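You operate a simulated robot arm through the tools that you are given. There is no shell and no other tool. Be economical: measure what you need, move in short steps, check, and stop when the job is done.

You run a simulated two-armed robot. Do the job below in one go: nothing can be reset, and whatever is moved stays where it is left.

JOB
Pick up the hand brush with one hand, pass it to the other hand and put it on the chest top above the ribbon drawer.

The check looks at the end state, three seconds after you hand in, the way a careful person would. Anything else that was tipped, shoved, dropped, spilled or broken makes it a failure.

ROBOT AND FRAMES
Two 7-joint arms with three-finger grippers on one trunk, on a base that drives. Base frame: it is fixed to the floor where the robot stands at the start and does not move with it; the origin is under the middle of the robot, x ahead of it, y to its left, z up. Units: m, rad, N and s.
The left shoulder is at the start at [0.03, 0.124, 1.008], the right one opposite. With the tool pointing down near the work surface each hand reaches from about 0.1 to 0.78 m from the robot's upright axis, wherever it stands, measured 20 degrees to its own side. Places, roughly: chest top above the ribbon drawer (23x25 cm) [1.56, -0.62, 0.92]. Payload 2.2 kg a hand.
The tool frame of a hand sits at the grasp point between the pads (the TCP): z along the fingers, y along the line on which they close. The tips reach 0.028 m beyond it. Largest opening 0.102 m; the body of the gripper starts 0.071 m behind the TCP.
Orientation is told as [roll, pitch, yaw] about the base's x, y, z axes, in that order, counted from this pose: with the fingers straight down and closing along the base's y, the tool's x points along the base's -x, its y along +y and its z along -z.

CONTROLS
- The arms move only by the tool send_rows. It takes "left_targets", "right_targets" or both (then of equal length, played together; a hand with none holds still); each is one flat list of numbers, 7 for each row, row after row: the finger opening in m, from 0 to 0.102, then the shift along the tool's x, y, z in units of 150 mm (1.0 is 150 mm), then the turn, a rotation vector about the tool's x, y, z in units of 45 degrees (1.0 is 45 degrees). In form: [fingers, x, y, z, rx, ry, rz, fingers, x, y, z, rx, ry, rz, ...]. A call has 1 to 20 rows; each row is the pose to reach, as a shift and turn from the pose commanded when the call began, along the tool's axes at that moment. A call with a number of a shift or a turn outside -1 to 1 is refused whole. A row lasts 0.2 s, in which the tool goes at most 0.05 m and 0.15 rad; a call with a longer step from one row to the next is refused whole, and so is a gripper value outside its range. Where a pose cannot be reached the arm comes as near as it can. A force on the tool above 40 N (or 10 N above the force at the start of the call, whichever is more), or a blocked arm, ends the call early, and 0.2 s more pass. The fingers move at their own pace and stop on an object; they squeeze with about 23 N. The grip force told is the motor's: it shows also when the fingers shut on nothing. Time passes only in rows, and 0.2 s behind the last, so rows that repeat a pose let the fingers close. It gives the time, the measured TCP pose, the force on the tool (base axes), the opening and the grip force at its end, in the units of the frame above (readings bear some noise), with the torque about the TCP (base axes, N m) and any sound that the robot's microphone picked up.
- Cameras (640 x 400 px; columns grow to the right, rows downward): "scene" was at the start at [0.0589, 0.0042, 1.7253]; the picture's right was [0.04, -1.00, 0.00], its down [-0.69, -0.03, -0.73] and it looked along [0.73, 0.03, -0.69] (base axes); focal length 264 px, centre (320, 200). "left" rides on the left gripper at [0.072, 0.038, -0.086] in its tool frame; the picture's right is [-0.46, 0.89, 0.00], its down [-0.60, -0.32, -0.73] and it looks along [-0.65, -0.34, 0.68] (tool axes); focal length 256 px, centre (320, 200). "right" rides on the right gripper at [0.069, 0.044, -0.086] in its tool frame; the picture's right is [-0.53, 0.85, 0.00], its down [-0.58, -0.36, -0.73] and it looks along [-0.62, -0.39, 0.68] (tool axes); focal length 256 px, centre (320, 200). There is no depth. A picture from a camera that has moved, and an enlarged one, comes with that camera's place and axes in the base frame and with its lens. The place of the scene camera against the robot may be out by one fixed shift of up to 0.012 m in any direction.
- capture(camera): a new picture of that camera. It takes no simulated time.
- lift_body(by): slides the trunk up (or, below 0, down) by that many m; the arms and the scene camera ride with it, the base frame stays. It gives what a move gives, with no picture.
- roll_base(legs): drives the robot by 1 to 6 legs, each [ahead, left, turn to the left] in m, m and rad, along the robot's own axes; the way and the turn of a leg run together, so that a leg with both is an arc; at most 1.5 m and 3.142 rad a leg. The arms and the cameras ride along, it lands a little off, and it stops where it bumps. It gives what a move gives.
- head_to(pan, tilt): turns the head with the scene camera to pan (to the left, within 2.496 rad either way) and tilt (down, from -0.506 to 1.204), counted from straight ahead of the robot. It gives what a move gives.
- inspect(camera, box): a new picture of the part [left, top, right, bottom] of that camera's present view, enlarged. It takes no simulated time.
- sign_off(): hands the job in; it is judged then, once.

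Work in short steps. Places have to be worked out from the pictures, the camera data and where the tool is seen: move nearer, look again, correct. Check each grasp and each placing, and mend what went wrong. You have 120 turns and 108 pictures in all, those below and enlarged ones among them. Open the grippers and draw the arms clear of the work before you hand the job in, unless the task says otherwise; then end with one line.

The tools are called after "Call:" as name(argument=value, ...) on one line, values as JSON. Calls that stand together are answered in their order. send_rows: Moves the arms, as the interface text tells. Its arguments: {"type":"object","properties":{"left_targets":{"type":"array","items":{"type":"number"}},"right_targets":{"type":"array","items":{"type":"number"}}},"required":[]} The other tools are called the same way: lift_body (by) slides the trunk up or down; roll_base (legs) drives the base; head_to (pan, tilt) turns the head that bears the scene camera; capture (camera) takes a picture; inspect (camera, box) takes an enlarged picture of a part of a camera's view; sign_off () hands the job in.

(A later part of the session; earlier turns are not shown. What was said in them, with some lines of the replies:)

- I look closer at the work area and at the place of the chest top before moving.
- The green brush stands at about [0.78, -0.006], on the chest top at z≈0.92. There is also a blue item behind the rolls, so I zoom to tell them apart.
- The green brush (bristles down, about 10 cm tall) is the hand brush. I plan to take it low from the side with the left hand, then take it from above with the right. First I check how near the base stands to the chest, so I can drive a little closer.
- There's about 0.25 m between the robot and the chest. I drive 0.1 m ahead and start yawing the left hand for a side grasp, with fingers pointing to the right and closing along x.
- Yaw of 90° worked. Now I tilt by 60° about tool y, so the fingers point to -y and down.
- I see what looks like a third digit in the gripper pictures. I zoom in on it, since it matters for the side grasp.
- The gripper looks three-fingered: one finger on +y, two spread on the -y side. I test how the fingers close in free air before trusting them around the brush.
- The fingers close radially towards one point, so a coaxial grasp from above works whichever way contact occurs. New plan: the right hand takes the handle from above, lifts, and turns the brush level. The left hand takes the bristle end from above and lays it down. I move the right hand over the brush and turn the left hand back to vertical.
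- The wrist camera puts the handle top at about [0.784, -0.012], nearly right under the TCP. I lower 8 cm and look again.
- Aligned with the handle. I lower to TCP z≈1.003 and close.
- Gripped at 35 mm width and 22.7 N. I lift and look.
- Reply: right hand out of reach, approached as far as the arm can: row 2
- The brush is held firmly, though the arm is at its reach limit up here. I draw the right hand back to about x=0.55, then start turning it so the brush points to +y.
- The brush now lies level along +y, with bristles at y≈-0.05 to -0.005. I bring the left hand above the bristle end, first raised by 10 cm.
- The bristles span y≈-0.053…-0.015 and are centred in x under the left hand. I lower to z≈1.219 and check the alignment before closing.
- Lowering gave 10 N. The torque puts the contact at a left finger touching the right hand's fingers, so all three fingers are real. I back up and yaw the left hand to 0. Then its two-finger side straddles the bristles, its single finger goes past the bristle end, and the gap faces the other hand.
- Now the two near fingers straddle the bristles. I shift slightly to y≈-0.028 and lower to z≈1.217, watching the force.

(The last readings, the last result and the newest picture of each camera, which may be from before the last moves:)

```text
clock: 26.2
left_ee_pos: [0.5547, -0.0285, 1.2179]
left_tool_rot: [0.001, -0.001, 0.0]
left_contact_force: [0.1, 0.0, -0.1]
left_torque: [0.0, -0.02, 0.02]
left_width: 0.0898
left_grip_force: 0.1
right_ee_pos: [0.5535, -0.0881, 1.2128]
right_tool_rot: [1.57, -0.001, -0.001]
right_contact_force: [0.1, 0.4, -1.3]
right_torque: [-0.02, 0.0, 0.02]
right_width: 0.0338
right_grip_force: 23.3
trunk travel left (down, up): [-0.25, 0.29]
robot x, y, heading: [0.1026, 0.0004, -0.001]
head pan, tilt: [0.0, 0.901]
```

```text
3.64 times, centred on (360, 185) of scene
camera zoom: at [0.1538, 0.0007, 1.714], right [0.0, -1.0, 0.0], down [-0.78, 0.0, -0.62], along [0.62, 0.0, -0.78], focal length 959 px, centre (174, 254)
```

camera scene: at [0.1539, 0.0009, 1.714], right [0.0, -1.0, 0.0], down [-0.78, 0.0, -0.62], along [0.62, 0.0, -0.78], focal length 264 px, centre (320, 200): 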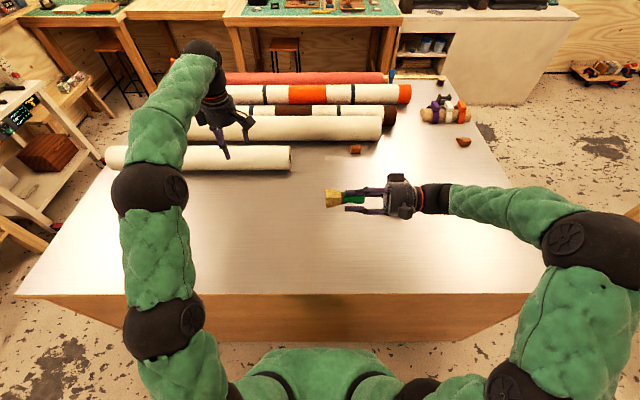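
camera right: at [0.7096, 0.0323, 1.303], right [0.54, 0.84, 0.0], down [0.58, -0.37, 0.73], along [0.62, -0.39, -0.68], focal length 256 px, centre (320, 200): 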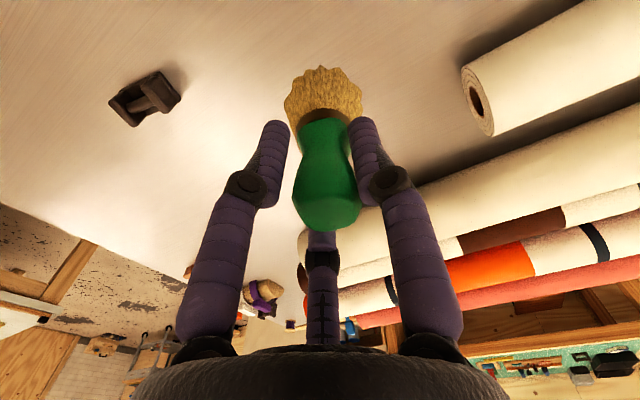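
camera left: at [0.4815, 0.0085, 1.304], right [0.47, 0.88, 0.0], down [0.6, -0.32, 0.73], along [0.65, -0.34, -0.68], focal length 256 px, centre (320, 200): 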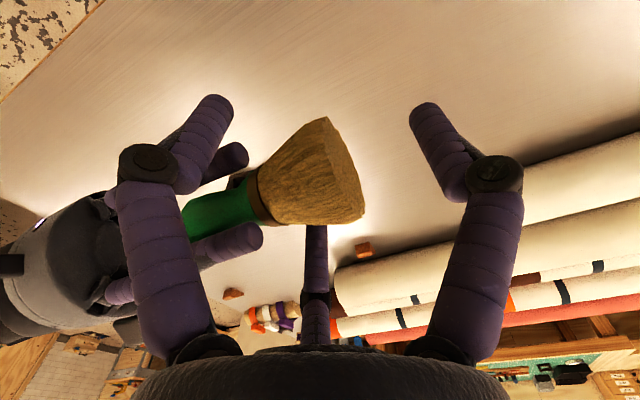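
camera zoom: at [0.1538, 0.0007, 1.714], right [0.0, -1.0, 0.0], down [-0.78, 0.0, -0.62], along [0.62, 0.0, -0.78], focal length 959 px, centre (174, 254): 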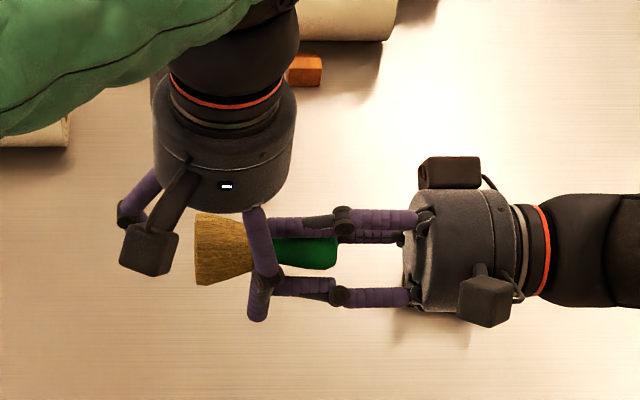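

No contact. I close the left hand on the bristles while the right keeps holding.

Call:
send_rows(left_targets=[0.06, 0, 0, 0, 0, 0, 0, 0.05, 0, 0, 0, 0, 0, 0, 0.04, 0, 0, 0, 0, 0, 0, 0.03, 0, 0, 0, 0, 0, 0, 0.03, 0, 0, 0, 0, 0, 0])

Call:
capture(camera="left")

Call:
inspect(camera="scene", box=[280, 130, 440, 240])

```text
clock: 27.4
left_ee_pos: [0.5549, -0.0305, 1.2181]
left_tool_rot: [0.001, 0.003, -0.001]
left_contact_force: [-9.3, -12.4, -3.5]
left_torque: [-0.11, 0.51, 0.08]
left_width: 0.0607
left_grip_force: 22.3
right_ee_pos: [0.5533, -0.0881, 1.2136]
right_tool_rot: [1.573, 0.001, -0.001]
right_contact_force: [8.8, 12.0, 3.3]
right_torque: [0.31, -0.53, -0.56]
right_width: 0.0327
right_grip_force: 22.8
trunk travel left (down, up): [-0.25, 0.29]
robot x, y, heading: [0.1006, -0.0005, -0.005]
head pan, tilt: [0.0, 0.901]
```

```text
73 pictures are left
camera left: at [0.4815, 0.008, 1.3033], right [0.47, 0.88, 0.0], down [0.6, -0.32, 0.73], along [0.65, -0.34, -0.68], focal length 256 px, centre (320, 200)
```

left: 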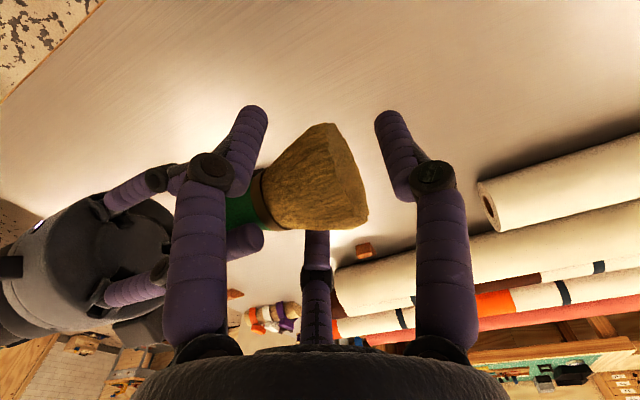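

```text
3.64 times, centred on (360, 185) of scene
camera zoom: at [0.1537, 0.0008, 1.714], right [0.0, -1.0, 0.0], down [-0.78, 0.0, -0.62], along [0.62, 0.0, -0.78], focal length 959 px, centre (174, 254)
```

zoom: 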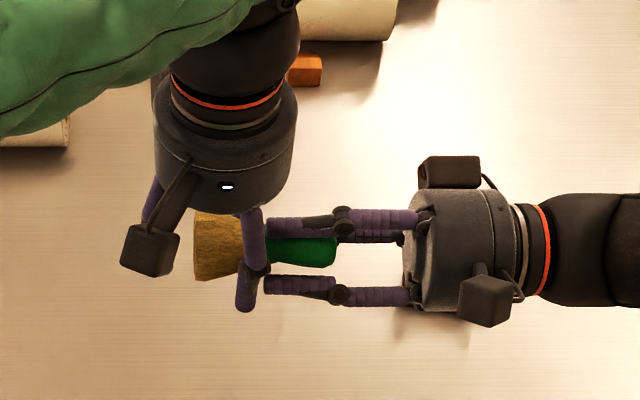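

Only the near finger touches, because the hand sits a few mm too far +x. I open a little, shift 4 mm towards -x and close again.

Call:
send_rows(left_targets=[0.07, 0, 0, 0, 0, 0, 0, 0.07, 0.027, 0, 0, 0, 0, 0, 0.05, 0.027, 0, 0, 0, 0, 0, 0.04, 0.027, 0, 0, 0, 0, 0, 0.03, 0.027, 0, 0, 0, 0, 0, 0.03, 0.027, 0, 0, 0, 0, 0])

Call:
capture(camera="left")

Call:
capture(camera="right")

```text
clock: 28.9
left_ee_pos: [0.5514, -0.0279, 1.2186]
left_tool_rot: [-0.002, -0.002, -0.002]
left_contact_force: [15.7, -4.6, 5.7]
left_torque: [0.11, -0.28, 0.34]
left_width: 0.0545
left_grip_force: 18.0
right_ee_pos: [0.5534, -0.0889, 1.2115]
right_tool_rot: [1.571, 0.003, -0.002]
right_contact_force: [-16.9, 3.4, -7.5]
right_torque: [-0.39, -0.03, 0.78]
right_width: 0.0317
right_grip_force: 22.6
trunk travel left (down, up): [-0.25, 0.29]
robot x, y, heading: [0.1046, 0.0003, 0.001]
head pan, tilt: [0.0, 0.901]
```

```text
71 pictures are left
camera left: at [0.4776, 0.0089, 1.3047], right [0.47, 0.88, 0.0], down [0.6, -0.32, 0.73], along [0.65, -0.34, -0.68], focal length 256 px, centre (320, 200)
```

left: 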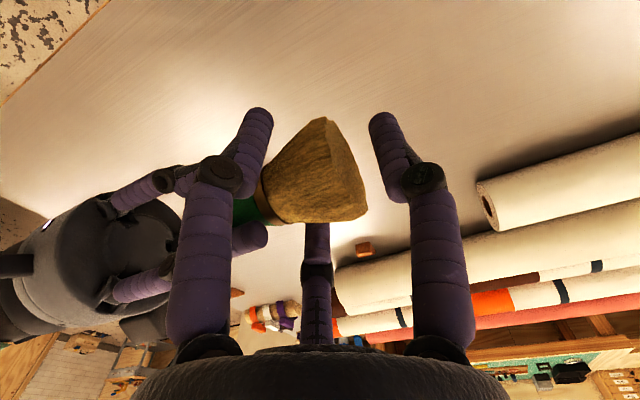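

```text
70 pictures are left
camera right: at [0.4838, -0.174, 1.2545], right [0.54, 0.0, 0.84], down [0.58, -0.73, -0.37], along [0.62, 0.68, -0.39], focal length 256 px, centre (320, 200)
```

right: 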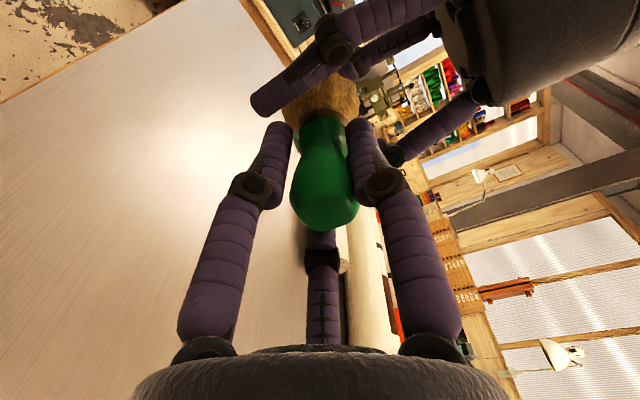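

Now the far finger presses instead (+15.7 N), so centre lies about 2 mm back. I re-centre and close once more.

Call:
send_rows(left_targets=[0.065, 0, 0, 0, 0, 0, 0, 0.065, -0.012, 0, 0, 0, 0, 0, 0.05, -0.012, 0, 0, 0, 0, 0, 0.04, -0.012, 0, 0, 0, 0, 0, 0.03, -0.012, 0, 0, 0, 0, 0, 0.02, -0.012, 0, 0, 0, 0, 0, 0.02, -0.012, 0, 0, 0, 0, 0])

Call:
inspect(camera="left", box=[160, 80, 480, 280])

Call:
inspect(camera="scene", box=[300, 160, 380, 210])

```text
clock: 30.4
left_ee_pos: [0.5534, -0.0307, 1.2181]
left_tool_rot: [0.0, -0.001, -0.001]
left_contact_force: [6.7, -8.6, -0.4]
left_torque: [-0.08, -0.01, 0.09]
left_width: 0.0526
left_grip_force: 23.0
right_ee_pos: [0.5528, -0.0881, 1.2132]
right_tool_rot: [1.57, 0.002, -0.003]
right_contact_force: [-6.7, 7.6, -0.4]
right_torque: [0.04, 0.02, 0.31]
right_width: 0.0331
right_grip_force: 23.2
trunk travel left (down, up): [-0.25, 0.29]
robot x, y, heading: [0.1035, 0.0036, -0.003]
head pan, tilt: [0.0, 0.901]
```

```text
2.00 times, centred on (320, 180) of left
camera zoom: at [0.4794, 0.0084, 1.3043], right [0.47, 0.88, 0.0], down [0.6, -0.32, 0.73], along [0.65, -0.34, -0.68], focal length 512 px, centre (320, 240)
```

zoom: 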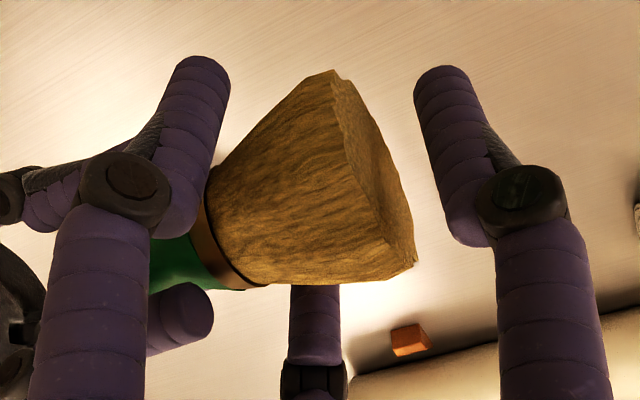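

```text
8.00 times, centred on (340, 185) of scene
camera zoom: at [0.1537, 0.0008, 1.714], right [0.0, -1.0, 0.0], down [-0.78, 0.0, -0.62], along [0.62, 0.0, -0.78], focal length 2110 px, centre (160, 320)
```

zoom: 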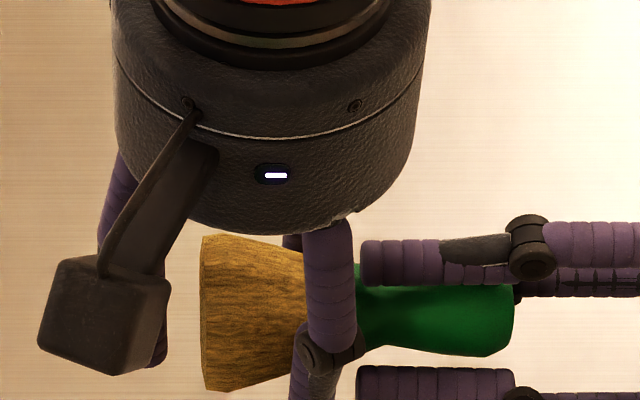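

Both side fingers pinch the bristles near the ferrule, but the end finger still has a gap of about 1 cm. I loosen the right hand slightly, still caging the handle, to see how the brush settles into the left grip.

Call:
send_rows(left_targets=[0.0, 0, 0, 0, 0, 0, 0, 0.0, 0, 0, 0, 0, 0, 0, 0.0, 0, 0, 0, 0, 0, 0], right_targets=[0.036, 0, 0, 0, 0, 0, 0, 0.038, 0, 0, 0, 0, 0, 0, 0.04, 0, 0, 0, 0, 0, 0])

Call:
inspect(camera="left", box=[160, 80, 480, 280])

Call:
inspect(camera="scene", box=[300, 160, 380, 210])

```text
clock: 31.2
left_ee_pos: [0.553, -0.0294, 1.2179]
left_tool_rot: [-0.001, -0.001, -0.002]
left_contact_force: [-0.3, 0.1, -0.1]
left_torque: [0.02, -0.02, -0.04]
left_width: 0.0524
left_grip_force: 22.9
right_ee_pos: [0.5535, -0.0882, 1.2123]
right_tool_rot: [1.571, -0.001, -0.002]
right_contact_force: [-0.4, 0.2, -0.2]
right_torque: [-0.03, -0.02, -0.02]
right_width: 0.04
right_grip_force: 0.1
trunk travel left (down, up): [-0.25, 0.29]
robot x, y, heading: [0.1056, -0.0026, -0.0]
head pan, tilt: [0.0, 0.901]
```

```text
2.00 times, centred on (320, 180) of left
camera zoom: at [0.4793, 0.0086, 1.3043], right [0.47, 0.88, 0.0], down [0.6, -0.32, 0.73], along [0.65, -0.34, -0.68], focal length 512 px, centre (320, 240)
```

zoom: 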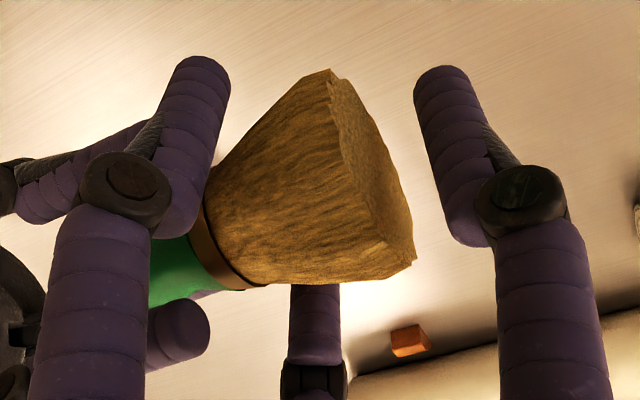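

```text
8.00 times, centred on (340, 185) of scene
camera zoom: at [0.1537, 0.0008, 1.714], right [0.0, -1.0, 0.0], down [-0.78, 0.0, -0.62], along [0.62, 0.0, -0.78], focal length 2110 px, centre (160, 320)
```

zoom: 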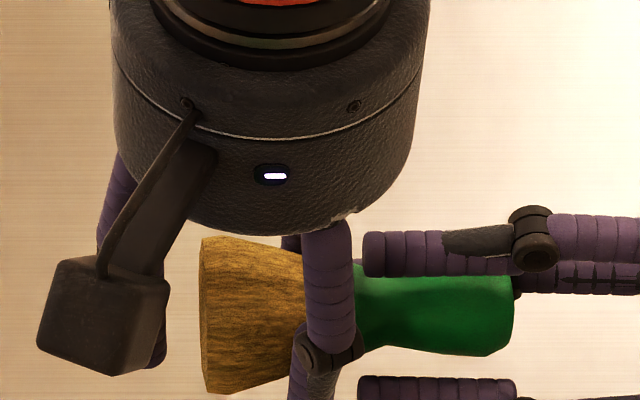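

The brush stays steady in the left hand alone (no contact on the right, 23 N left grip). I back the right hand off along its fingers.

Call:
send_rows(right_targets=[0.048, 0, 0, -0.05, 0, 0, 0, 0.055, 0, 0, -0.2, 0, 0, 0, 0.07, 0, 0, -0.5, 0, 0, 0, 0.07, 0, 0, -0.8, 0, 0, 0])

Call:
capture(camera="right")

Call:
inspect(camera="scene", box=[280, 130, 440, 240])

```text
clock: 32.2
left_ee_pos: [0.5533, -0.0308, 1.2178]
left_tool_rot: [0.0, -0.001, -0.001]
left_contact_force: [-1.0, -0.1, 0.2]
left_torque: [0.04, 0.02, 0.02]
left_width: 0.0523
left_grip_force: 23.1
right_ee_pos: [0.5513, -0.208, 1.2122]
right_tool_rot: [1.57, 0.0, -0.002]
right_contact_force: [0.1, -0.7, 0.6]
right_torque: [0.0, -0.03, -0.03]
right_width: 0.0699
right_grip_force: 0.0
trunk travel left (down, up): [-0.25, 0.29]
robot x, y, heading: [0.0973, -0.003, -0.003]
head pan, tilt: [0.0, 0.901]
```

```text
65 pictures are left
camera right: at [0.483, -0.2947, 1.254], right [0.53, 0.0, 0.84], down [0.58, -0.73, -0.37], along [0.62, 0.68, -0.39], focal length 256 px, centre (320, 200)
```

right: 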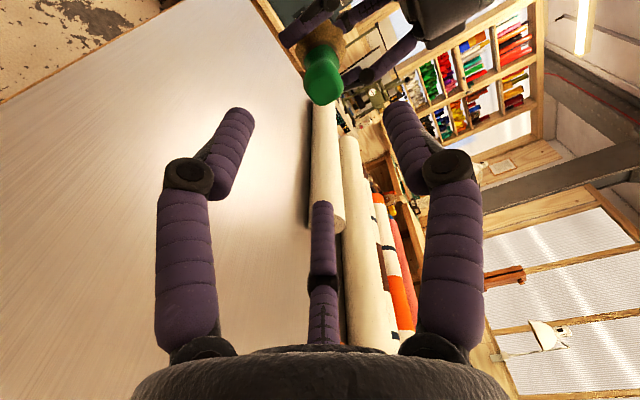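

```text
3.64 times, centred on (360, 185) of scene
camera zoom: at [0.1539, -0.0002, 1.714], right [0.0, -1.0, 0.0], down [-0.78, 0.0, -0.62], along [0.62, 0.0, -0.78], focal length 959 px, centre (174, 254)
```

zoom: 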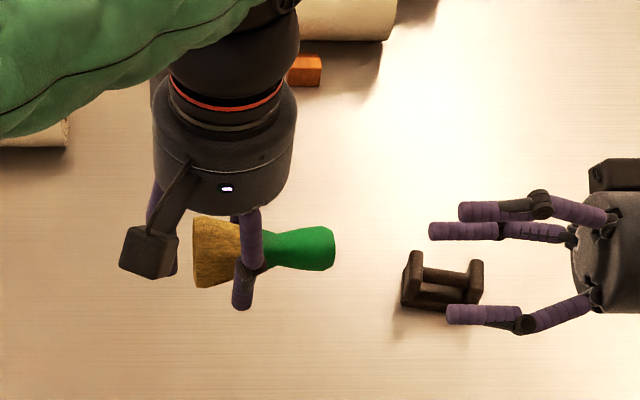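

The brush is held by the left hand alone; hand-over done. I turn the right hand back to pointing down, a bit further right, then look around for the drive to the right side of the chest.

Call:
send_rows(right_targets=[0.07, 0, 0, -0.2, 0.18, 0, 0, 0.07, 0, 0, -0.3, 0.36, 0, 0, 0.07, 0, 0, -0.3, 0.54, 0, 0, 0.07, 0, 0, -0.3, 0.72, 0, 0, 0.07, 0, 0, -0.3, 0.9, 0, 0, 0.07, 0, 0, -0.3, 1.0, 0, 0])

Call:
send_rows(right_targets=[0.07, 0, 0, 0, 0.18, 0, 0, 0.07, 0, 0, 0, 0.36, 0, 0, 0.07, 0, 0, 0, 0.54, 0, 0, 0.07, 0, 0, 0, 0.72, 0, 0, 0.07, 0, 0, 0, 0.9, 0, 0, 0.07, 0, 0, 0, 1.0, 0, 0])

Call:
head_to(pan=-1.3, tilt=0.6)

Call:
capture(camera="scene")

```text
clock: 33.6
left_ee_pos: [0.5525, -0.0301, 1.2173]
left_tool_rot: [-0.001, -0.001, 0.0]
left_contact_force: [-0.2, -0.1, -1.0]
left_torque: [0.02, 0.05, 0.01]
left_width: 0.0524
left_grip_force: 23.2
right_ee_pos: [0.5522, -0.2543, 1.2126]
right_tool_rot: [0.782, 0.001, -0.002]
right_contact_force: [0.1, -0.2, -0.1]
right_torque: [-0.01, 0.01, -0.02]
right_width: 0.07
right_grip_force: 0.1
trunk travel left (down, up): [-0.25, 0.29]
robot x, y, heading: [0.0984, 0.005, -0.001]
head pan, tilt: [0.0, 0.901]
```

```text
clock: 35.0
left_ee_pos: [0.5532, -0.029, 1.2184]
left_tool_rot: [0.0, -0.002, -0.001]
left_contact_force: [0.1, -0.1, -1.5]
left_torque: [0.04, 0.0, -0.01]
left_width: 0.0524
left_grip_force: 23.2
right_ee_pos: [0.5529, -0.2533, 1.2118]
right_tool_rot: [-0.002, 0.0, -0.002]
right_contact_force: [-0.2, -0.8, 0.4]
right_torque: [0.0, -0.03, -0.01]
right_width: 0.07
right_grip_force: 0.1
trunk travel left (down, up): [-0.25, 0.29]
robot x, y, heading: [0.0994, -0.0008, -0.005]
head pan, tilt: [0.0, 0.901]
```

```text
clock: 36.5
left_ee_pos: [0.5529, -0.0299, 1.2175]
left_tool_rot: [-0.001, -0.002, -0.001]
left_contact_force: [-0.4, 0.6, -1.8]
left_torque: [0.0, -0.04, 0.0]
left_width: 0.0525
left_grip_force: 23.3
right_ee_pos: [0.5537, -0.2535, 1.2115]
right_tool_rot: [0.001, -0.001, -0.001]
right_contact_force: [0.8, -0.1, 0.8]
right_torque: [0.0, -0.01, -0.04]
right_width: 0.0698
right_grip_force: 0.1
trunk travel left (down, up): [-0.25, 0.29]
robot x, y, heading: [0.1031, 0.0008, 0.001]
head pan, tilt: [-1.3, 0.6]
```

```text
63 pictures are left
camera scene: at [0.1017, -0.0842, 1.7388], right [-0.96, -0.27, 0.0], down [-0.15, 0.54, -0.82], along [0.22, -0.8, -0.57], focal length 264 px, centre (320, 200)
```

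scene: 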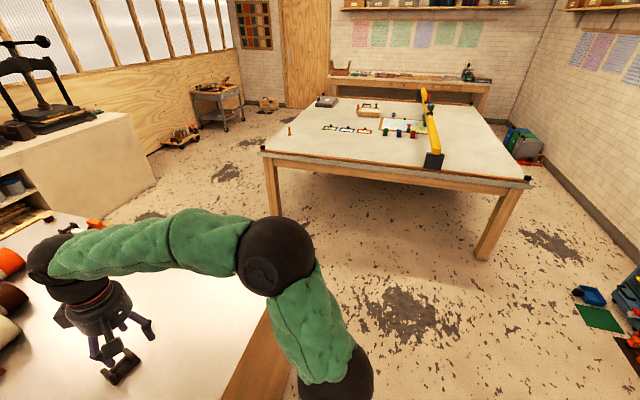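

The floor on the right is clear, with the next table edge near y≈-2. I drive back, to the right, then ahead to x≈1.55, keeping to the middle of the aisle.

Call:
roll_base(legs=[[-0.2, 0, 0], [0, -1.33, 0], [1.2, 0, 0], [0.44, 0, 0]])

Call:
head_to(pan=1.0, tilt=0.8)

Call:
capture(camera="scene")

Call:
capture(camera="left")

```text
clock: 52.3
left_ee_pos: [2.0041, -1.3536, 1.2169]
left_tool_rot: [-0.001, 0.001, -0.012]
left_contact_force: [0.4, -0.1, -0.8]
left_torque: [-0.01, 0.04, -0.03]
left_width: 0.0524
left_grip_force: 23.2
right_ee_pos: [2.0021, -1.5786, 1.2118]
right_tool_rot: [-0.001, 0.001, -0.012]
right_contact_force: [0.9, -0.1, -0.1]
right_torque: [0.0, 0.02, -0.05]
right_width: 0.0702
right_grip_force: 0.0
trunk travel left (down, up): [-0.25, 0.29]
robot x, y, heading: [1.551, -1.3177, -0.009]
head pan, tilt: [-1.3, 0.6]
```

```text
clock: 54.4
left_ee_pos: [2.0044, -1.3538, 1.217]
left_tool_rot: [0.001, 0.001, -0.009]
left_contact_force: [-0.3, -0.2, -1.4]
left_torque: [0.02, 0.01, 0.01]
left_width: 0.0523
left_grip_force: 23.2
right_ee_pos: [2.0012, -1.5779, 1.2118]
right_tool_rot: [-0.001, 0.0, -0.009]
right_contact_force: [-1.3, -0.7, 0.2]
right_torque: [-0.02, 0.0, 0.01]
right_width: 0.0699
right_grip_force: 0.0
trunk travel left (down, up): [-0.25, 0.29]
robot x, y, heading: [1.5532, -1.3176, -0.005]
head pan, tilt: [1.0, 0.799]
```

```text
62 pictures are left
camera scene: at [1.5735, -1.2513, 1.7219], right [0.84, -0.55, 0.0], down [-0.39, -0.6, -0.7], along [0.38, 0.58, -0.72], focal length 264 px, centre (320, 200)
```

scene: 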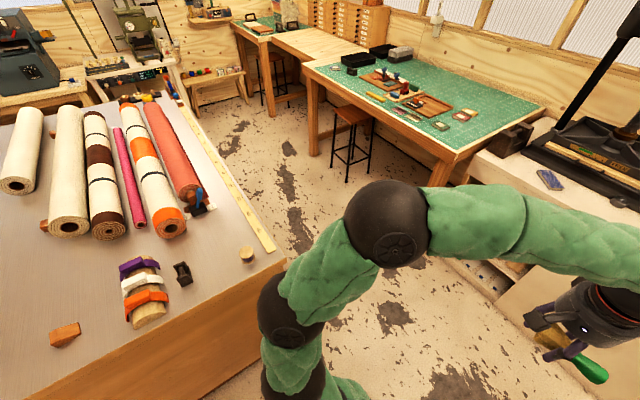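

```text
61 pictures are left
camera left: at [1.9304, -1.3148, 1.3043], right [0.47, 0.88, 0.0], down [0.6, -0.32, 0.73], along [0.64, -0.35, -0.68], focal length 256 px, centre (320, 200)
```

left: 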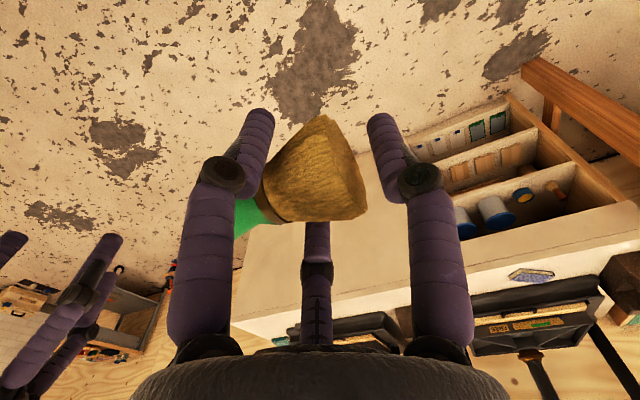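

I'm beside the target corner. I turn 90° left to face the chest; at this distance the hands stay outside the chest edge.

Call:
roll_base(legs=[[0, 0, 1.576]])

Call:
head_to(pan=0.0, tilt=0.85)

Call:
capture(camera="scene")

```text
clock: 58.7
left_ee_pos: [1.5723, -0.869, 1.2181]
left_tool_rot: [0.001, 0.001, 1.591]
left_contact_force: [0.4, 0.0, -1.7]
left_torque: [-0.03, 0.03, -0.03]
left_width: 0.0523
left_grip_force: 23.1
right_ee_pos: [1.7967, -0.8626, 1.2122]
right_tool_rot: [0.0, 0.0, 1.59]
right_contact_force: [0.7, -0.2, -0.8]
right_torque: [0.03, -0.02, -0.03]
right_width: 0.0699
right_grip_force: 0.0
trunk travel left (down, up): [-0.25, 0.29]
robot x, y, heading: [1.5531, -1.3218, 1.591]
head pan, tilt: [1.0, 0.799]
```

```text
clock: 60.0
left_ee_pos: [1.5725, -0.8679, 1.2175]
left_tool_rot: [0.0, 0.001, 1.589]
left_contact_force: [0.1, 0.8, -1.1]
left_torque: [-0.01, 0.02, -0.02]
left_width: 0.0525
left_grip_force: 23.0
right_ee_pos: [1.7966, -0.8639, 1.2117]
right_tool_rot: [-0.002, 0.0, 1.589]
right_contact_force: [0.2, -0.7, 1.0]
right_torque: [0.0, 0.02, 0.0]
right_width: 0.0699
right_grip_force: 0.0
trunk travel left (down, up): [-0.25, 0.29]
robot x, y, heading: [1.5528, -1.3174, 1.594]
head pan, tilt: [0.0, 0.85]
```

```text
60 pictures are left
camera scene: at [1.5579, -1.2704, 1.7179], right [1.0, 0.02, 0.0], down [0.01, -0.75, -0.66], along [-0.01, 0.66, -0.75], focal length 264 px, centre (320, 200)
```

scene: 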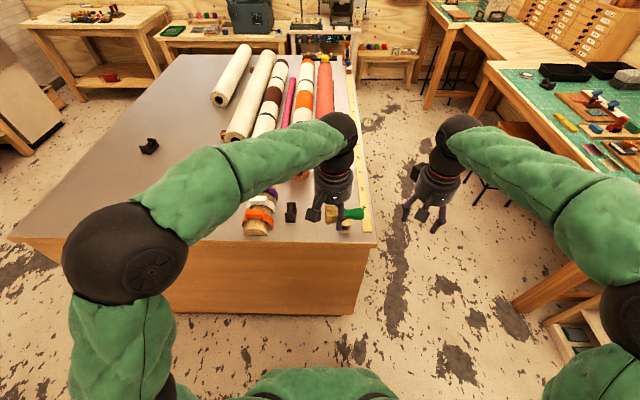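

The target spot projects right under the left hand. I zoom there for the free room among the clamps, the small black weight and the spool.

Call:
inspect(camera="scene", box=[220, 150, 420, 320])

Call:
capture(camera="left")

Call:
capture(camera="right")

```text
2.35 times, centred on (320, 235) of scene
camera zoom: at [1.5579, -1.2704, 1.7179], right [1.0, 0.02, 0.0], down [0.01, -0.75, -0.66], along [-0.01, 0.66, -0.75], focal length 620 px, centre (320, 118)
```

zoom: 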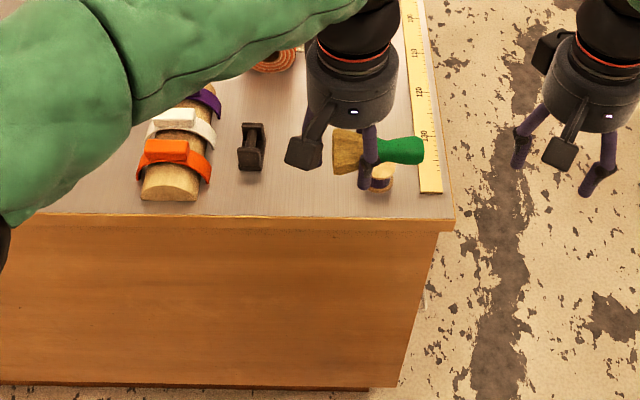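

```text
58 pictures are left
camera left: at [1.5348, -0.9414, 1.3043], right [-0.89, 0.45, 0.0], down [0.31, 0.61, 0.73], along [0.33, 0.65, -0.68], focal length 256 px, centre (320, 200)
```

left: 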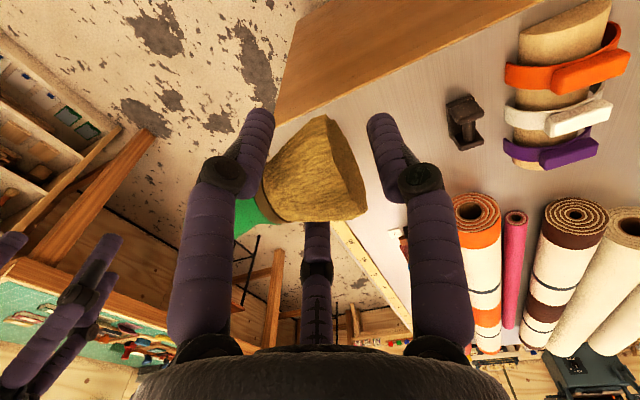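

```text
57 pictures are left
camera right: at [1.7545, -0.9329, 1.2972], right [-0.86, 0.52, 0.0], down [0.35, 0.58, 0.73], along [0.38, 0.63, -0.68], focal length 256 px, centre (320, 200)
```

right: 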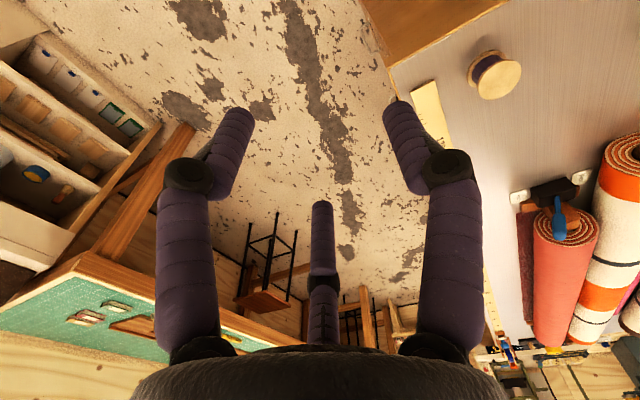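

Free spot found: between the weight (≈[1.437, -0.68]) and the spool (≈[1.63, -0.70]), around [1.55, -0.61], inside the target area. I drive 0.13 m nearer, with both hands staying high.

Call:
roll_base(legs=[[0.13, 0, 0]])

Call:
capture(camera="left")

```text
clock: 61.3
left_ee_pos: [1.5713, -0.7369, 1.2173]
left_tool_rot: [0.0, 0.001, 1.587]
left_contact_force: [-0.4, 0.3, -0.7]
left_torque: [-0.05, -0.01, -0.02]
left_width: 0.0524
left_grip_force: 23.2
right_ee_pos: [1.7961, -0.7328, 1.2109]
right_tool_rot: [0.003, 0.001, 1.589]
right_contact_force: [-0.6, 0.6, -0.5]
right_torque: [-0.09, 0.0, 0.02]
right_width: 0.0701
right_grip_force: 0.2
trunk travel left (down, up): [-0.25, 0.29]
robot x, y, heading: [1.5505, -1.1885, 1.593]
head pan, tilt: [0.0, 0.85]
```

```text
56 pictures are left
camera left: at [1.5331, -0.81, 1.3038], right [-0.89, 0.45, 0.0], down [0.31, 0.61, 0.73], along [0.33, 0.65, -0.68], focal length 256 px, centre (320, 200)
```

left: 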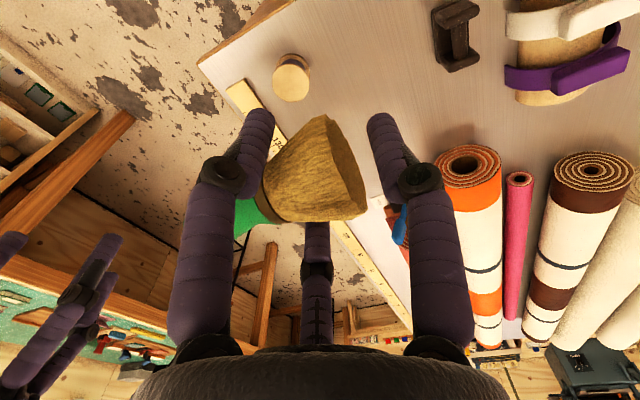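

Positions refined: weight spans to x≈1.45, spool at [1.63, -0.70]. I move the left TCP to [1.53, -0.60] while lowering to about z=1.13.

Call:
send_rows(left_targets=[0.0, -0.23, 0.065, 0.1, 0, 0, 0, 0.0, -0.46, 0.13, 0.25, 0, 0, 0, 0.0, -0.69, 0.195, 0.4, 0, 0, 0, 0.0, -0.917, 0.26, 0.55, 0, 0, 0])

Call:
capture(camera="left")

Call:
capture(camera="scene")

```text
clock: 62.3
left_ee_pos: [1.5276, -0.5984, 1.1359]
left_tool_rot: [-0.001, -0.001, 1.589]
left_contact_force: [-0.2, 0.2, -0.6]
left_torque: [0.0, 0.01, -0.01]
left_width: 0.0524
left_grip_force: 23.0
right_ee_pos: [1.7959, -0.7316, 1.2117]
right_tool_rot: [0.0, 0.002, 1.587]
right_contact_force: [-0.9, 0.3, 0.1]
right_torque: [-0.02, -0.03, 0.0]
right_width: 0.0702
right_grip_force: 0.1
trunk travel left (down, up): [-0.25, 0.29]
robot x, y, heading: [1.5509, -1.1881, 1.585]
head pan, tilt: [0.0, 0.85]
```

```text
55 pictures are left
camera left: at [1.49, -0.6717, 1.2217], right [-0.89, 0.45, 0.0], down [0.31, 0.61, 0.73], along [0.33, 0.65, -0.68], focal length 256 px, centre (320, 200)
```

left: 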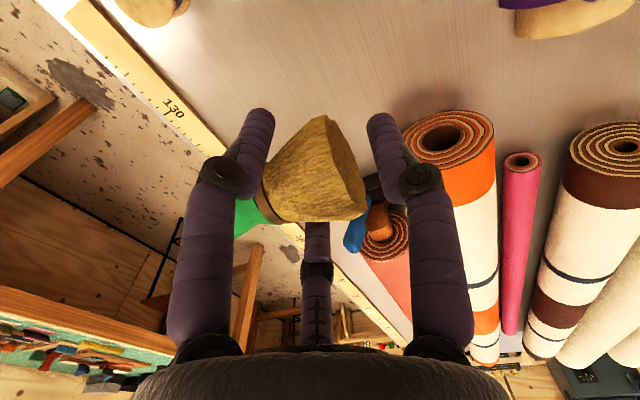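

```text
54 pictures are left
camera scene: at [1.5555, -1.1384, 1.7178], right [1.0, 0.02, 0.0], down [0.01, -0.75, -0.66], along [-0.01, 0.66, -0.75], focal length 264 px, centre (320, 200)
```

scene: 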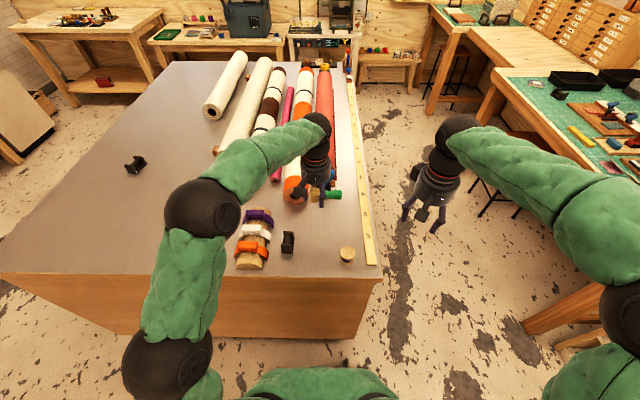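

All clear below. I lower 12 cm, then check the remaining height.

Call:
send_rows(left_targets=[0.0, 0, 0, 0.2, 0, 0, 0, 0.0, 0, 0, 0.4, 0, 0, 0, 0.0, 0, 0, 0.6, 0, 0, 0, 0.0, 0, 0, 0.8, 0, 0, 0])

Call:
capture(camera="left")

Call:
inspect(camera="scene", box=[220, 150, 400, 280])

```text
clock: 63.3
left_ee_pos: [1.5284, -0.6013, 1.0134]
left_tool_rot: [0.0, 0.0, 1.589]
left_contact_force: [0.3, -0.5, -0.8]
left_torque: [-0.01, 0.02, -0.01]
left_width: 0.0523
left_grip_force: 23.0
right_ee_pos: [1.7956, -0.7344, 1.2127]
right_tool_rot: [0.0, 0.001, 1.586]
right_contact_force: [0.4, -0.1, -0.9]
right_torque: [0.0, 0.01, 0.02]
right_width: 0.0701
right_grip_force: 0.0
trunk travel left (down, up): [-0.25, 0.29]
robot x, y, heading: [1.551, -1.1925, 1.586]
head pan, tilt: [0.0, 0.85]
```

```text
53 pictures are left
camera left: at [1.4906, -0.6738, 1.1001], right [-0.89, 0.45, 0.0], down [0.31, 0.61, 0.73], along [0.33, 0.65, -0.68], focal length 256 px, centre (320, 200)
```

left: 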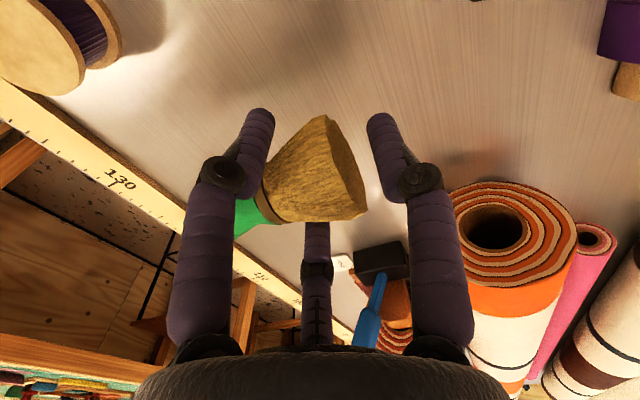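

```text
3.08 times, centred on (310, 215) of scene
camera zoom: at [1.5558, -1.1401, 1.7179], right [1.0, 0.02, 0.0], down [0.01, -0.75, -0.66], along [-0.01, 0.66, -0.75], focal length 812 px, centre (351, 154)
```

zoom: 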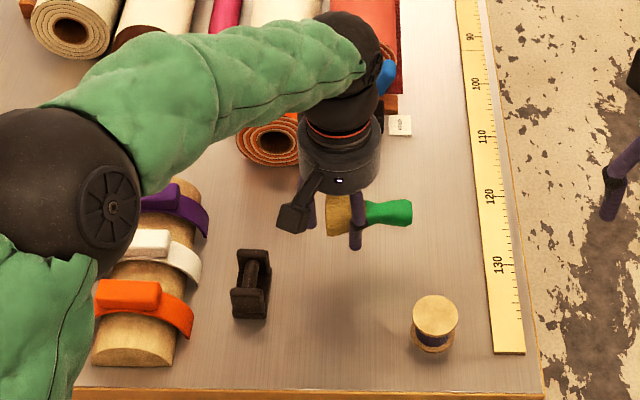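

Spot is free on all sides. I lower to z≈0.958 first.

Call:
send_rows(left_targets=[0.0, 0, 0, 0.15, 0, 0, 0, 0.0, 0, 0, 0.28, 0, 0, 0, 0.0, 0, 0, 0.37, 0, 0, 0])

Call:
send_rows(left_targets=[0.0, 0, 0, 0.03, 0, 0, 0])

Call:
capture(camera="left")

Call:
inspect(camera="scene", box=[280, 180, 370, 240])

```text
clock: 64.1
left_ee_pos: [1.5298, -0.6001, 0.9575]
left_tool_rot: [0.0, 0.0, 1.589]
left_contact_force: [0.1, 0.5, -0.3]
left_torque: [-0.01, 0.02, -0.01]
left_width: 0.0521
left_grip_force: 22.7
right_ee_pos: [1.796, -0.7335, 1.2115]
right_tool_rot: [0.001, 0.001, 1.589]
right_contact_force: [-0.1, -0.9, -0.7]
right_torque: [0.01, -0.03, -0.02]
right_width: 0.07
right_grip_force: 0.0
trunk travel left (down, up): [-0.25, 0.29]
robot x, y, heading: [1.5549, -1.1903, 1.589]
head pan, tilt: [0.0, 0.85]
```

```text
clock: 64.5
left_ee_pos: [1.5296, -0.6017, 0.9571]
left_tool_rot: [-0.001, -0.005, 1.591]
left_contact_force: [-0.5, -1.8, 16.0]
left_torque: [-0.08, 0.29, 0.01]
left_width: 0.0526
left_grip_force: 23.1
right_ee_pos: [1.7961, -0.736, 1.2128]
right_tool_rot: [-0.001, 0.001, 1.589]
right_contact_force: [0.0, -0.1, -0.3]
right_torque: [0.0, -0.02, 0.0]
right_width: 0.0699
right_grip_force: 0.1
trunk travel left (down, up): [-0.25, 0.29]
robot x, y, heading: [1.5475, -1.1934, 1.583]
head pan, tilt: [0.0, 0.85]
```

```text
51 pictures are left
camera left: at [1.4913, -0.6742, 1.0433], right [-0.89, 0.45, 0.0], down [0.31, 0.61, 0.73], along [0.33, 0.66, -0.68], focal length 256 px, centre (320, 200)
```

left: 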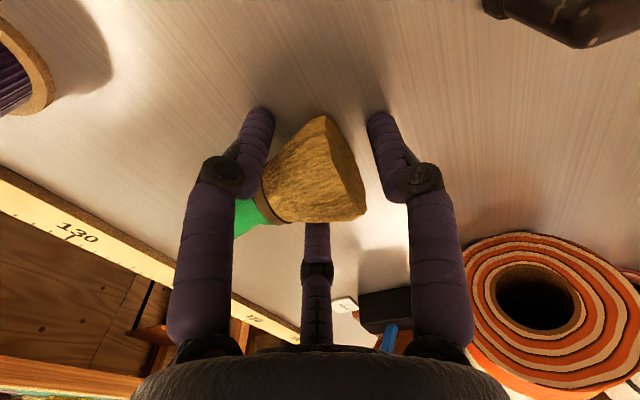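

```text
6.67 times, centred on (325, 210) of scene
camera zoom: at [1.5557, -1.1424, 1.7182], right [1.0, 0.02, 0.0], down [0.01, -0.75, -0.66], along [-0.01, 0.66, -0.75], focal length 1758 px, centre (287, 133)
```

zoom: 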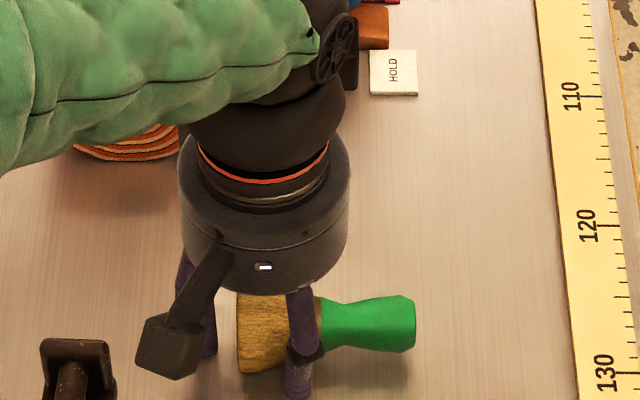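

Contact: 16 N, and the torque places it at the bristle rim (x≈TCP-0.018). The handle end still hovers, so I tilt the hand about 5.5° to bring the handle down too.

Call:
send_rows(left_targets=[0.0, 0, 0, -0.01, -0.06, 0, 0, 0.0, 0, 0, -0.01, -0.12, 0, 0])

Call:
inspect(camera="scene", box=[280, 180, 370, 240])

```text
clock: 65.1
left_ee_pos: [1.531, -0.6011, 0.9593]
left_tool_rot: [0.093, -0.008, 1.588]
left_contact_force: [8.9, 4.9, 21.6]
left_torque: [-0.08, -0.81, 0.19]
left_width: 0.0527
left_grip_force: 23.4
right_ee_pos: [1.7969, -0.7356, 1.212]
right_tool_rot: [0.0, 0.001, 1.588]
right_contact_force: [-0.3, 0.0, -0.4]
right_torque: [0.0, 0.04, 0.0]
right_width: 0.0701
right_grip_force: 0.0
trunk travel left (down, up): [-0.25, 0.29]
robot x, y, heading: [1.5498, -1.1868, 1.587]
head pan, tilt: [0.0, 0.85]
```

```text
6.67 times, centred on (325, 210) of scene
camera zoom: at [1.5572, -1.1419, 1.718], right [1.0, 0.02, 0.0], down [0.01, -0.75, -0.66], along [-0.01, 0.66, -0.75], focal length 1758 px, centre (287, 133)
```

zoom: 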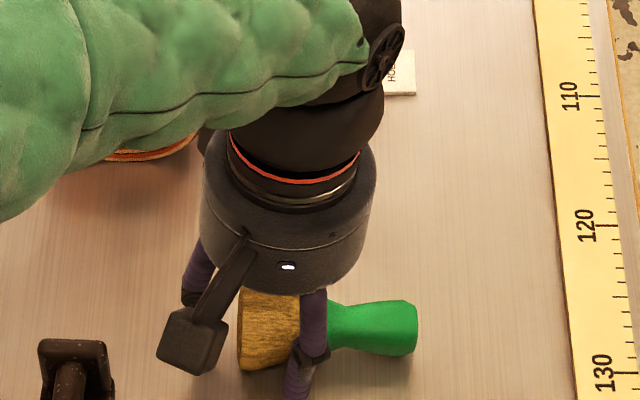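

Both ends now touch, with too much push on the handle end. I ease off slightly and read the force.

Call:
send_rows(left_targets=[0.0, 0, 0, -0.012, 0.02, 0, 0, 0.0, 0, 0, -0.012, 0.02, 0, 0])

```text
clock: 65.7
left_ee_pos: [1.5297, -0.6031, 0.9586]
left_tool_rot: [0.08, 0.0, 1.587]
left_contact_force: [2.8, 4.7, 14.0]
left_torque: [0.41, -0.37, 0.07]
left_width: 0.0528
left_grip_force: 22.7
right_ee_pos: [1.7955, -0.7355, 1.2125]
right_tool_rot: [0.001, -0.002, 1.588]
right_contact_force: [0.2, 0.1, 0.7]
right_torque: [0.01, 0.01, 0.0]
right_width: 0.0698
right_grip_force: 0.1
trunk travel left (down, up): [-0.25, 0.29]
robot x, y, heading: [1.5515, -1.1905, 1.59]
head pan, tilt: [0.0, 0.85]
```

Call:
send_rows(left_targets=[0.0, 0, 0, -0.012, 0.01, 0, 0, 0.0, 0, 0, -0.012, 0.01, 0, 0])

```text
clock: 66.3
left_ee_pos: [1.5288, -0.603, 0.9585]
left_tool_rot: [0.07, 0.004, 1.588]
left_contact_force: [-1.7, 0.6, 2.9]
left_torque: [0.16, -0.04, 0.06]
left_width: 0.0527
left_grip_force: 23.1
right_ee_pos: [1.7951, -0.735, 1.2123]
right_tool_rot: [-0.001, 0.0, 1.589]
right_contact_force: [0.7, -0.6, -0.5]
right_torque: [-0.01, -0.01, 0.0]
right_width: 0.0699
right_grip_force: 0.1
trunk travel left (down, up): [-0.25, 0.29]
robot x, y, heading: [1.5512, -1.1863, 1.588]
head pan, tilt: [0.0, 0.85]
```

The force is down to about 3 N with the brush resting on the top. I open gently to 0.075 and hold.

Call:
send_rows(left_targets=[0.056, 0, 0, 0, 0, 0, 0, 0.06, 0, 0, 0, 0, 0, 0, 0.066, 0, 0, 0, 0, 0, 0, 0.075, 0, 0, 0, 0, 0, 0, 0.08, 0, 0, 0, 0, 0, 0])

Call:
capture(camera="left")

Call:
inspect(camera="scene", box=[280, 180, 370, 240])

```text
clock: 67.5
left_ee_pos: [1.5292, -0.6013, 0.9598]
left_tool_rot: [0.073, 0.0, 1.589]
left_contact_force: [-0.6, 0.1, -0.2]
left_torque: [-0.02, 0.01, 0.0]
left_width: 0.0798
left_grip_force: 0.0
right_ee_pos: [1.7953, -0.7341, 1.2113]
right_tool_rot: [0.003, -0.001, 1.589]
right_contact_force: [-0.7, 0.5, -1.2]
right_torque: [-0.03, 0.03, -0.01]
right_width: 0.0697
right_grip_force: 0.1
trunk travel left (down, up): [-0.25, 0.29]
robot x, y, heading: [1.5497, -1.1887, 1.59]
head pan, tilt: [0.0, 0.85]
```

```text
48 pictures are left
camera left: at [1.4983, -0.6747, 1.0487], right [-0.89, 0.45, 0.06], down [0.36, 0.61, 0.71], along [0.28, 0.65, -0.7], focal length 256 px, centre (320, 200)
```

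left: 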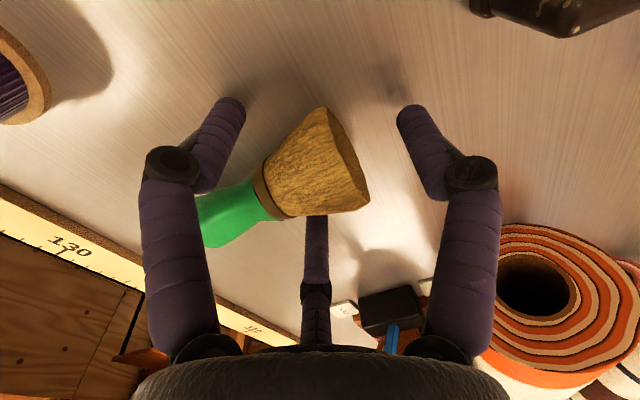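

```text
6.67 times, centred on (325, 210) of scene
camera zoom: at [1.5558, -1.1404, 1.7179], right [1.0, 0.02, 0.0], down [0.01, -0.75, -0.66], along [-0.01, 0.66, -0.75], focal length 1758 px, centre (287, 133)
```

zoom: 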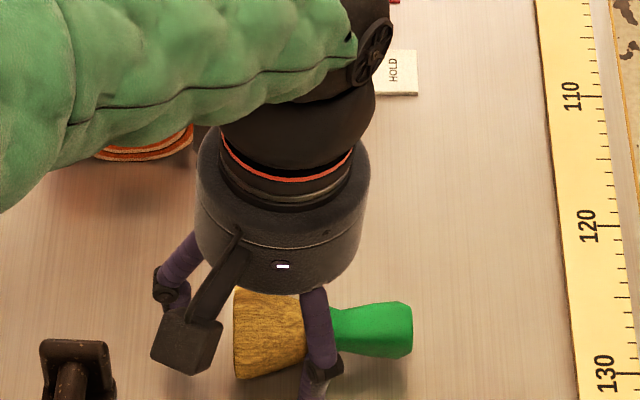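

The brush lies still on the chest top and the hand is unloaded. I raise the left hand straight up, then withdraw.

Call:
send_rows(left_targets=[0.08, 0, 0.01, -0.15, 0, 0, 0, 0.08, 0, 0.03, -0.4, 0, 0, 0, 0.08, 0, 0.05, -0.7, 0, 0, 0, 0.08, 0, 0.07, -1.0, 0, 0, 0])

Call:
send_rows(left_targets=[0.08, 0, 0, -0.2, 0, 0, 0, 0.08, 0.2, 0, -0.4, 0, 0, 0, 0.08, 0.5, 0, -0.5, 0, 0, 0, 0.08, 0.8, 0, -0.5, 0, 0, 0, 0.08, 1.0, 0, -0.5, 0, 0, 0])

Call:
roll_base(legs=[[-0.2, 0, 0]])

Call:
capture(camera="scene")

Call:
inspect(camera="scene", box=[220, 90, 400, 220])

```text
clock: 68.5
left_ee_pos: [1.5278, -0.6009, 1.1101]
left_tool_rot: [0.072, 0.0, 1.588]
left_contact_force: [-0.4, 0.7, -0.2]
left_torque: [0.03, 0.0, 0.0]
left_width: 0.08
left_grip_force: 0.0
right_ee_pos: [1.7945, -0.7349, 1.2114]
right_tool_rot: [-0.001, 0.0, 1.589]
right_contact_force: [-0.4, 0.1, -0.9]
right_torque: [0.02, -0.02, 0.01]
right_width: 0.0699
right_grip_force: 0.0
trunk travel left (down, up): [-0.25, 0.29]
robot x, y, heading: [1.5509, -1.1901, 1.584]
head pan, tilt: [0.0, 0.85]
```

```text
clock: 69.7
left_ee_pos: [1.5376, -0.7541, 1.1859]
left_tool_rot: [0.072, -0.001, 1.588]
left_contact_force: [1.4, -0.4, -1.5]
left_torque: [0.02, 0.02, 0.01]
left_width: 0.0801
left_grip_force: 0.1
right_ee_pos: [1.7963, -0.7349, 1.2127]
right_tool_rot: [0.001, 0.0, 1.589]
right_contact_force: [-0.5, -0.7, 0.8]
right_torque: [0.01, -0.03, 0.02]
right_width: 0.07
right_grip_force: 0.0
trunk travel left (down, up): [-0.25, 0.29]
robot x, y, heading: [1.5493, -1.1939, 1.585]
head pan, tilt: [0.0, 0.85]
```

```text
clock: 71.3
left_ee_pos: [1.5403, -0.9539, 1.1852]
left_tool_rot: [0.069, 0.0, 1.586]
left_contact_force: [0.0, -0.1, 0.0]
left_torque: [0.04, 0.01, -0.02]
left_width: 0.0797
left_grip_force: 0.0
right_ee_pos: [1.7991, -0.9349, 1.2133]
right_tool_rot: [0.001, -0.001, 1.586]
right_contact_force: [-0.7, -0.6, -0.2]
right_torque: [0.03, -0.01, 0.0]
right_width: 0.07
right_grip_force: 0.1
trunk travel left (down, up): [-0.25, 0.29]
robot x, y, heading: [1.5539, -1.392, 1.587]
head pan, tilt: [0.0, 0.85]
```

```text
46 pictures are left
camera scene: at [1.5592, -1.3425, 1.7179], right [1.0, 0.02, 0.0], down [0.01, -0.75, -0.66], along [-0.01, 0.66, -0.75], focal length 264 px, centre (320, 200)
```

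scene: 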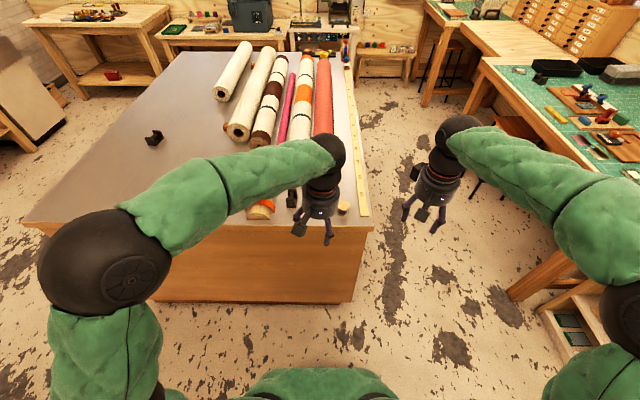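

```text
3.08 times, centred on (310, 155) of scene
camera zoom: at [1.5592, -1.3425, 1.7179], right [1.0, 0.02, 0.0], down [0.01, -0.75, -0.66], along [-0.01, 0.66, -0.75], focal length 812 px, centre (351, 338)
```

zoom: 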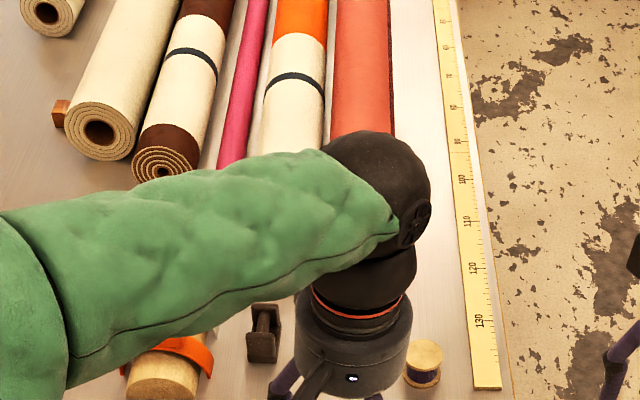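

The arm hides the brush. I pull the left hand back and to its own side to verify.

Call:
send_rows(left_targets=[0.08, 0.15, 0.25, 0, 0, 0, 0, 0.08, 0.3, 0.5, 0, 0, 0, 0, 0.08, 0.4, 0.75, 0, 0, 0, 0, 0.08, 0.5, 1.0, 0, 0, 0, 0])

Call:
inspect(camera="scene", box=[220, 90, 400, 220])

```text
clock: 72.3
left_ee_pos: [1.3891, -1.0298, 1.1988]
left_tool_rot: [0.069, 0.0, 1.587]
left_contact_force: [0.6, -0.6, -0.4]
left_torque: [0.01, -0.02, 0.01]
left_width: 0.08
left_grip_force: 0.0
right_ee_pos: [1.7978, -0.9349, 1.213]
right_tool_rot: [0.0, 0.001, 1.587]
right_contact_force: [0.7, -0.4, 0.6]
right_torque: [0.04, 0.0, 0.0]
right_width: 0.07
right_grip_force: 0.0
trunk travel left (down, up): [-0.25, 0.29]
robot x, y, heading: [1.5542, -1.3886, 1.584]
head pan, tilt: [0.0, 0.85]
```

```text
3.08 times, centred on (310, 155) of scene
camera zoom: at [1.5581, -1.3423, 1.7179], right [1.0, 0.02, 0.0], down [0.01, -0.75, -0.66], along [-0.01, 0.66, -0.75], focal length 812 px, centre (351, 338)
```

zoom: 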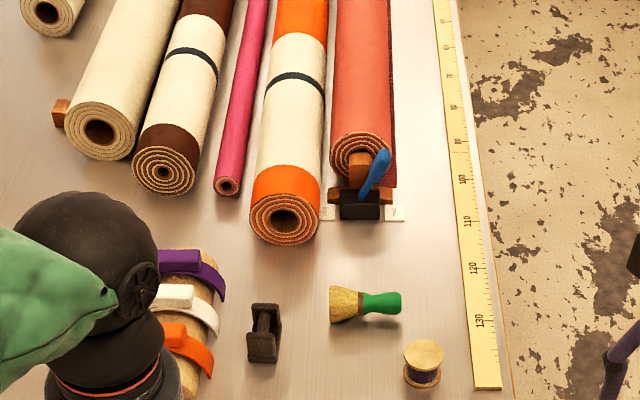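

The brush lies still at about [1.56, -0.60], inside the target area, with its neighbours untouched and both grippers open and clear. I hand in.

Call:
sign_off()

```text
The job is handed in.
```

I picked up the hand brush with the right hand and passed it to the left. It now lies on its side on the chest top at about [1.56, -0.60]; I saw no sign of anything else having moved, and both grippers are open and clear.
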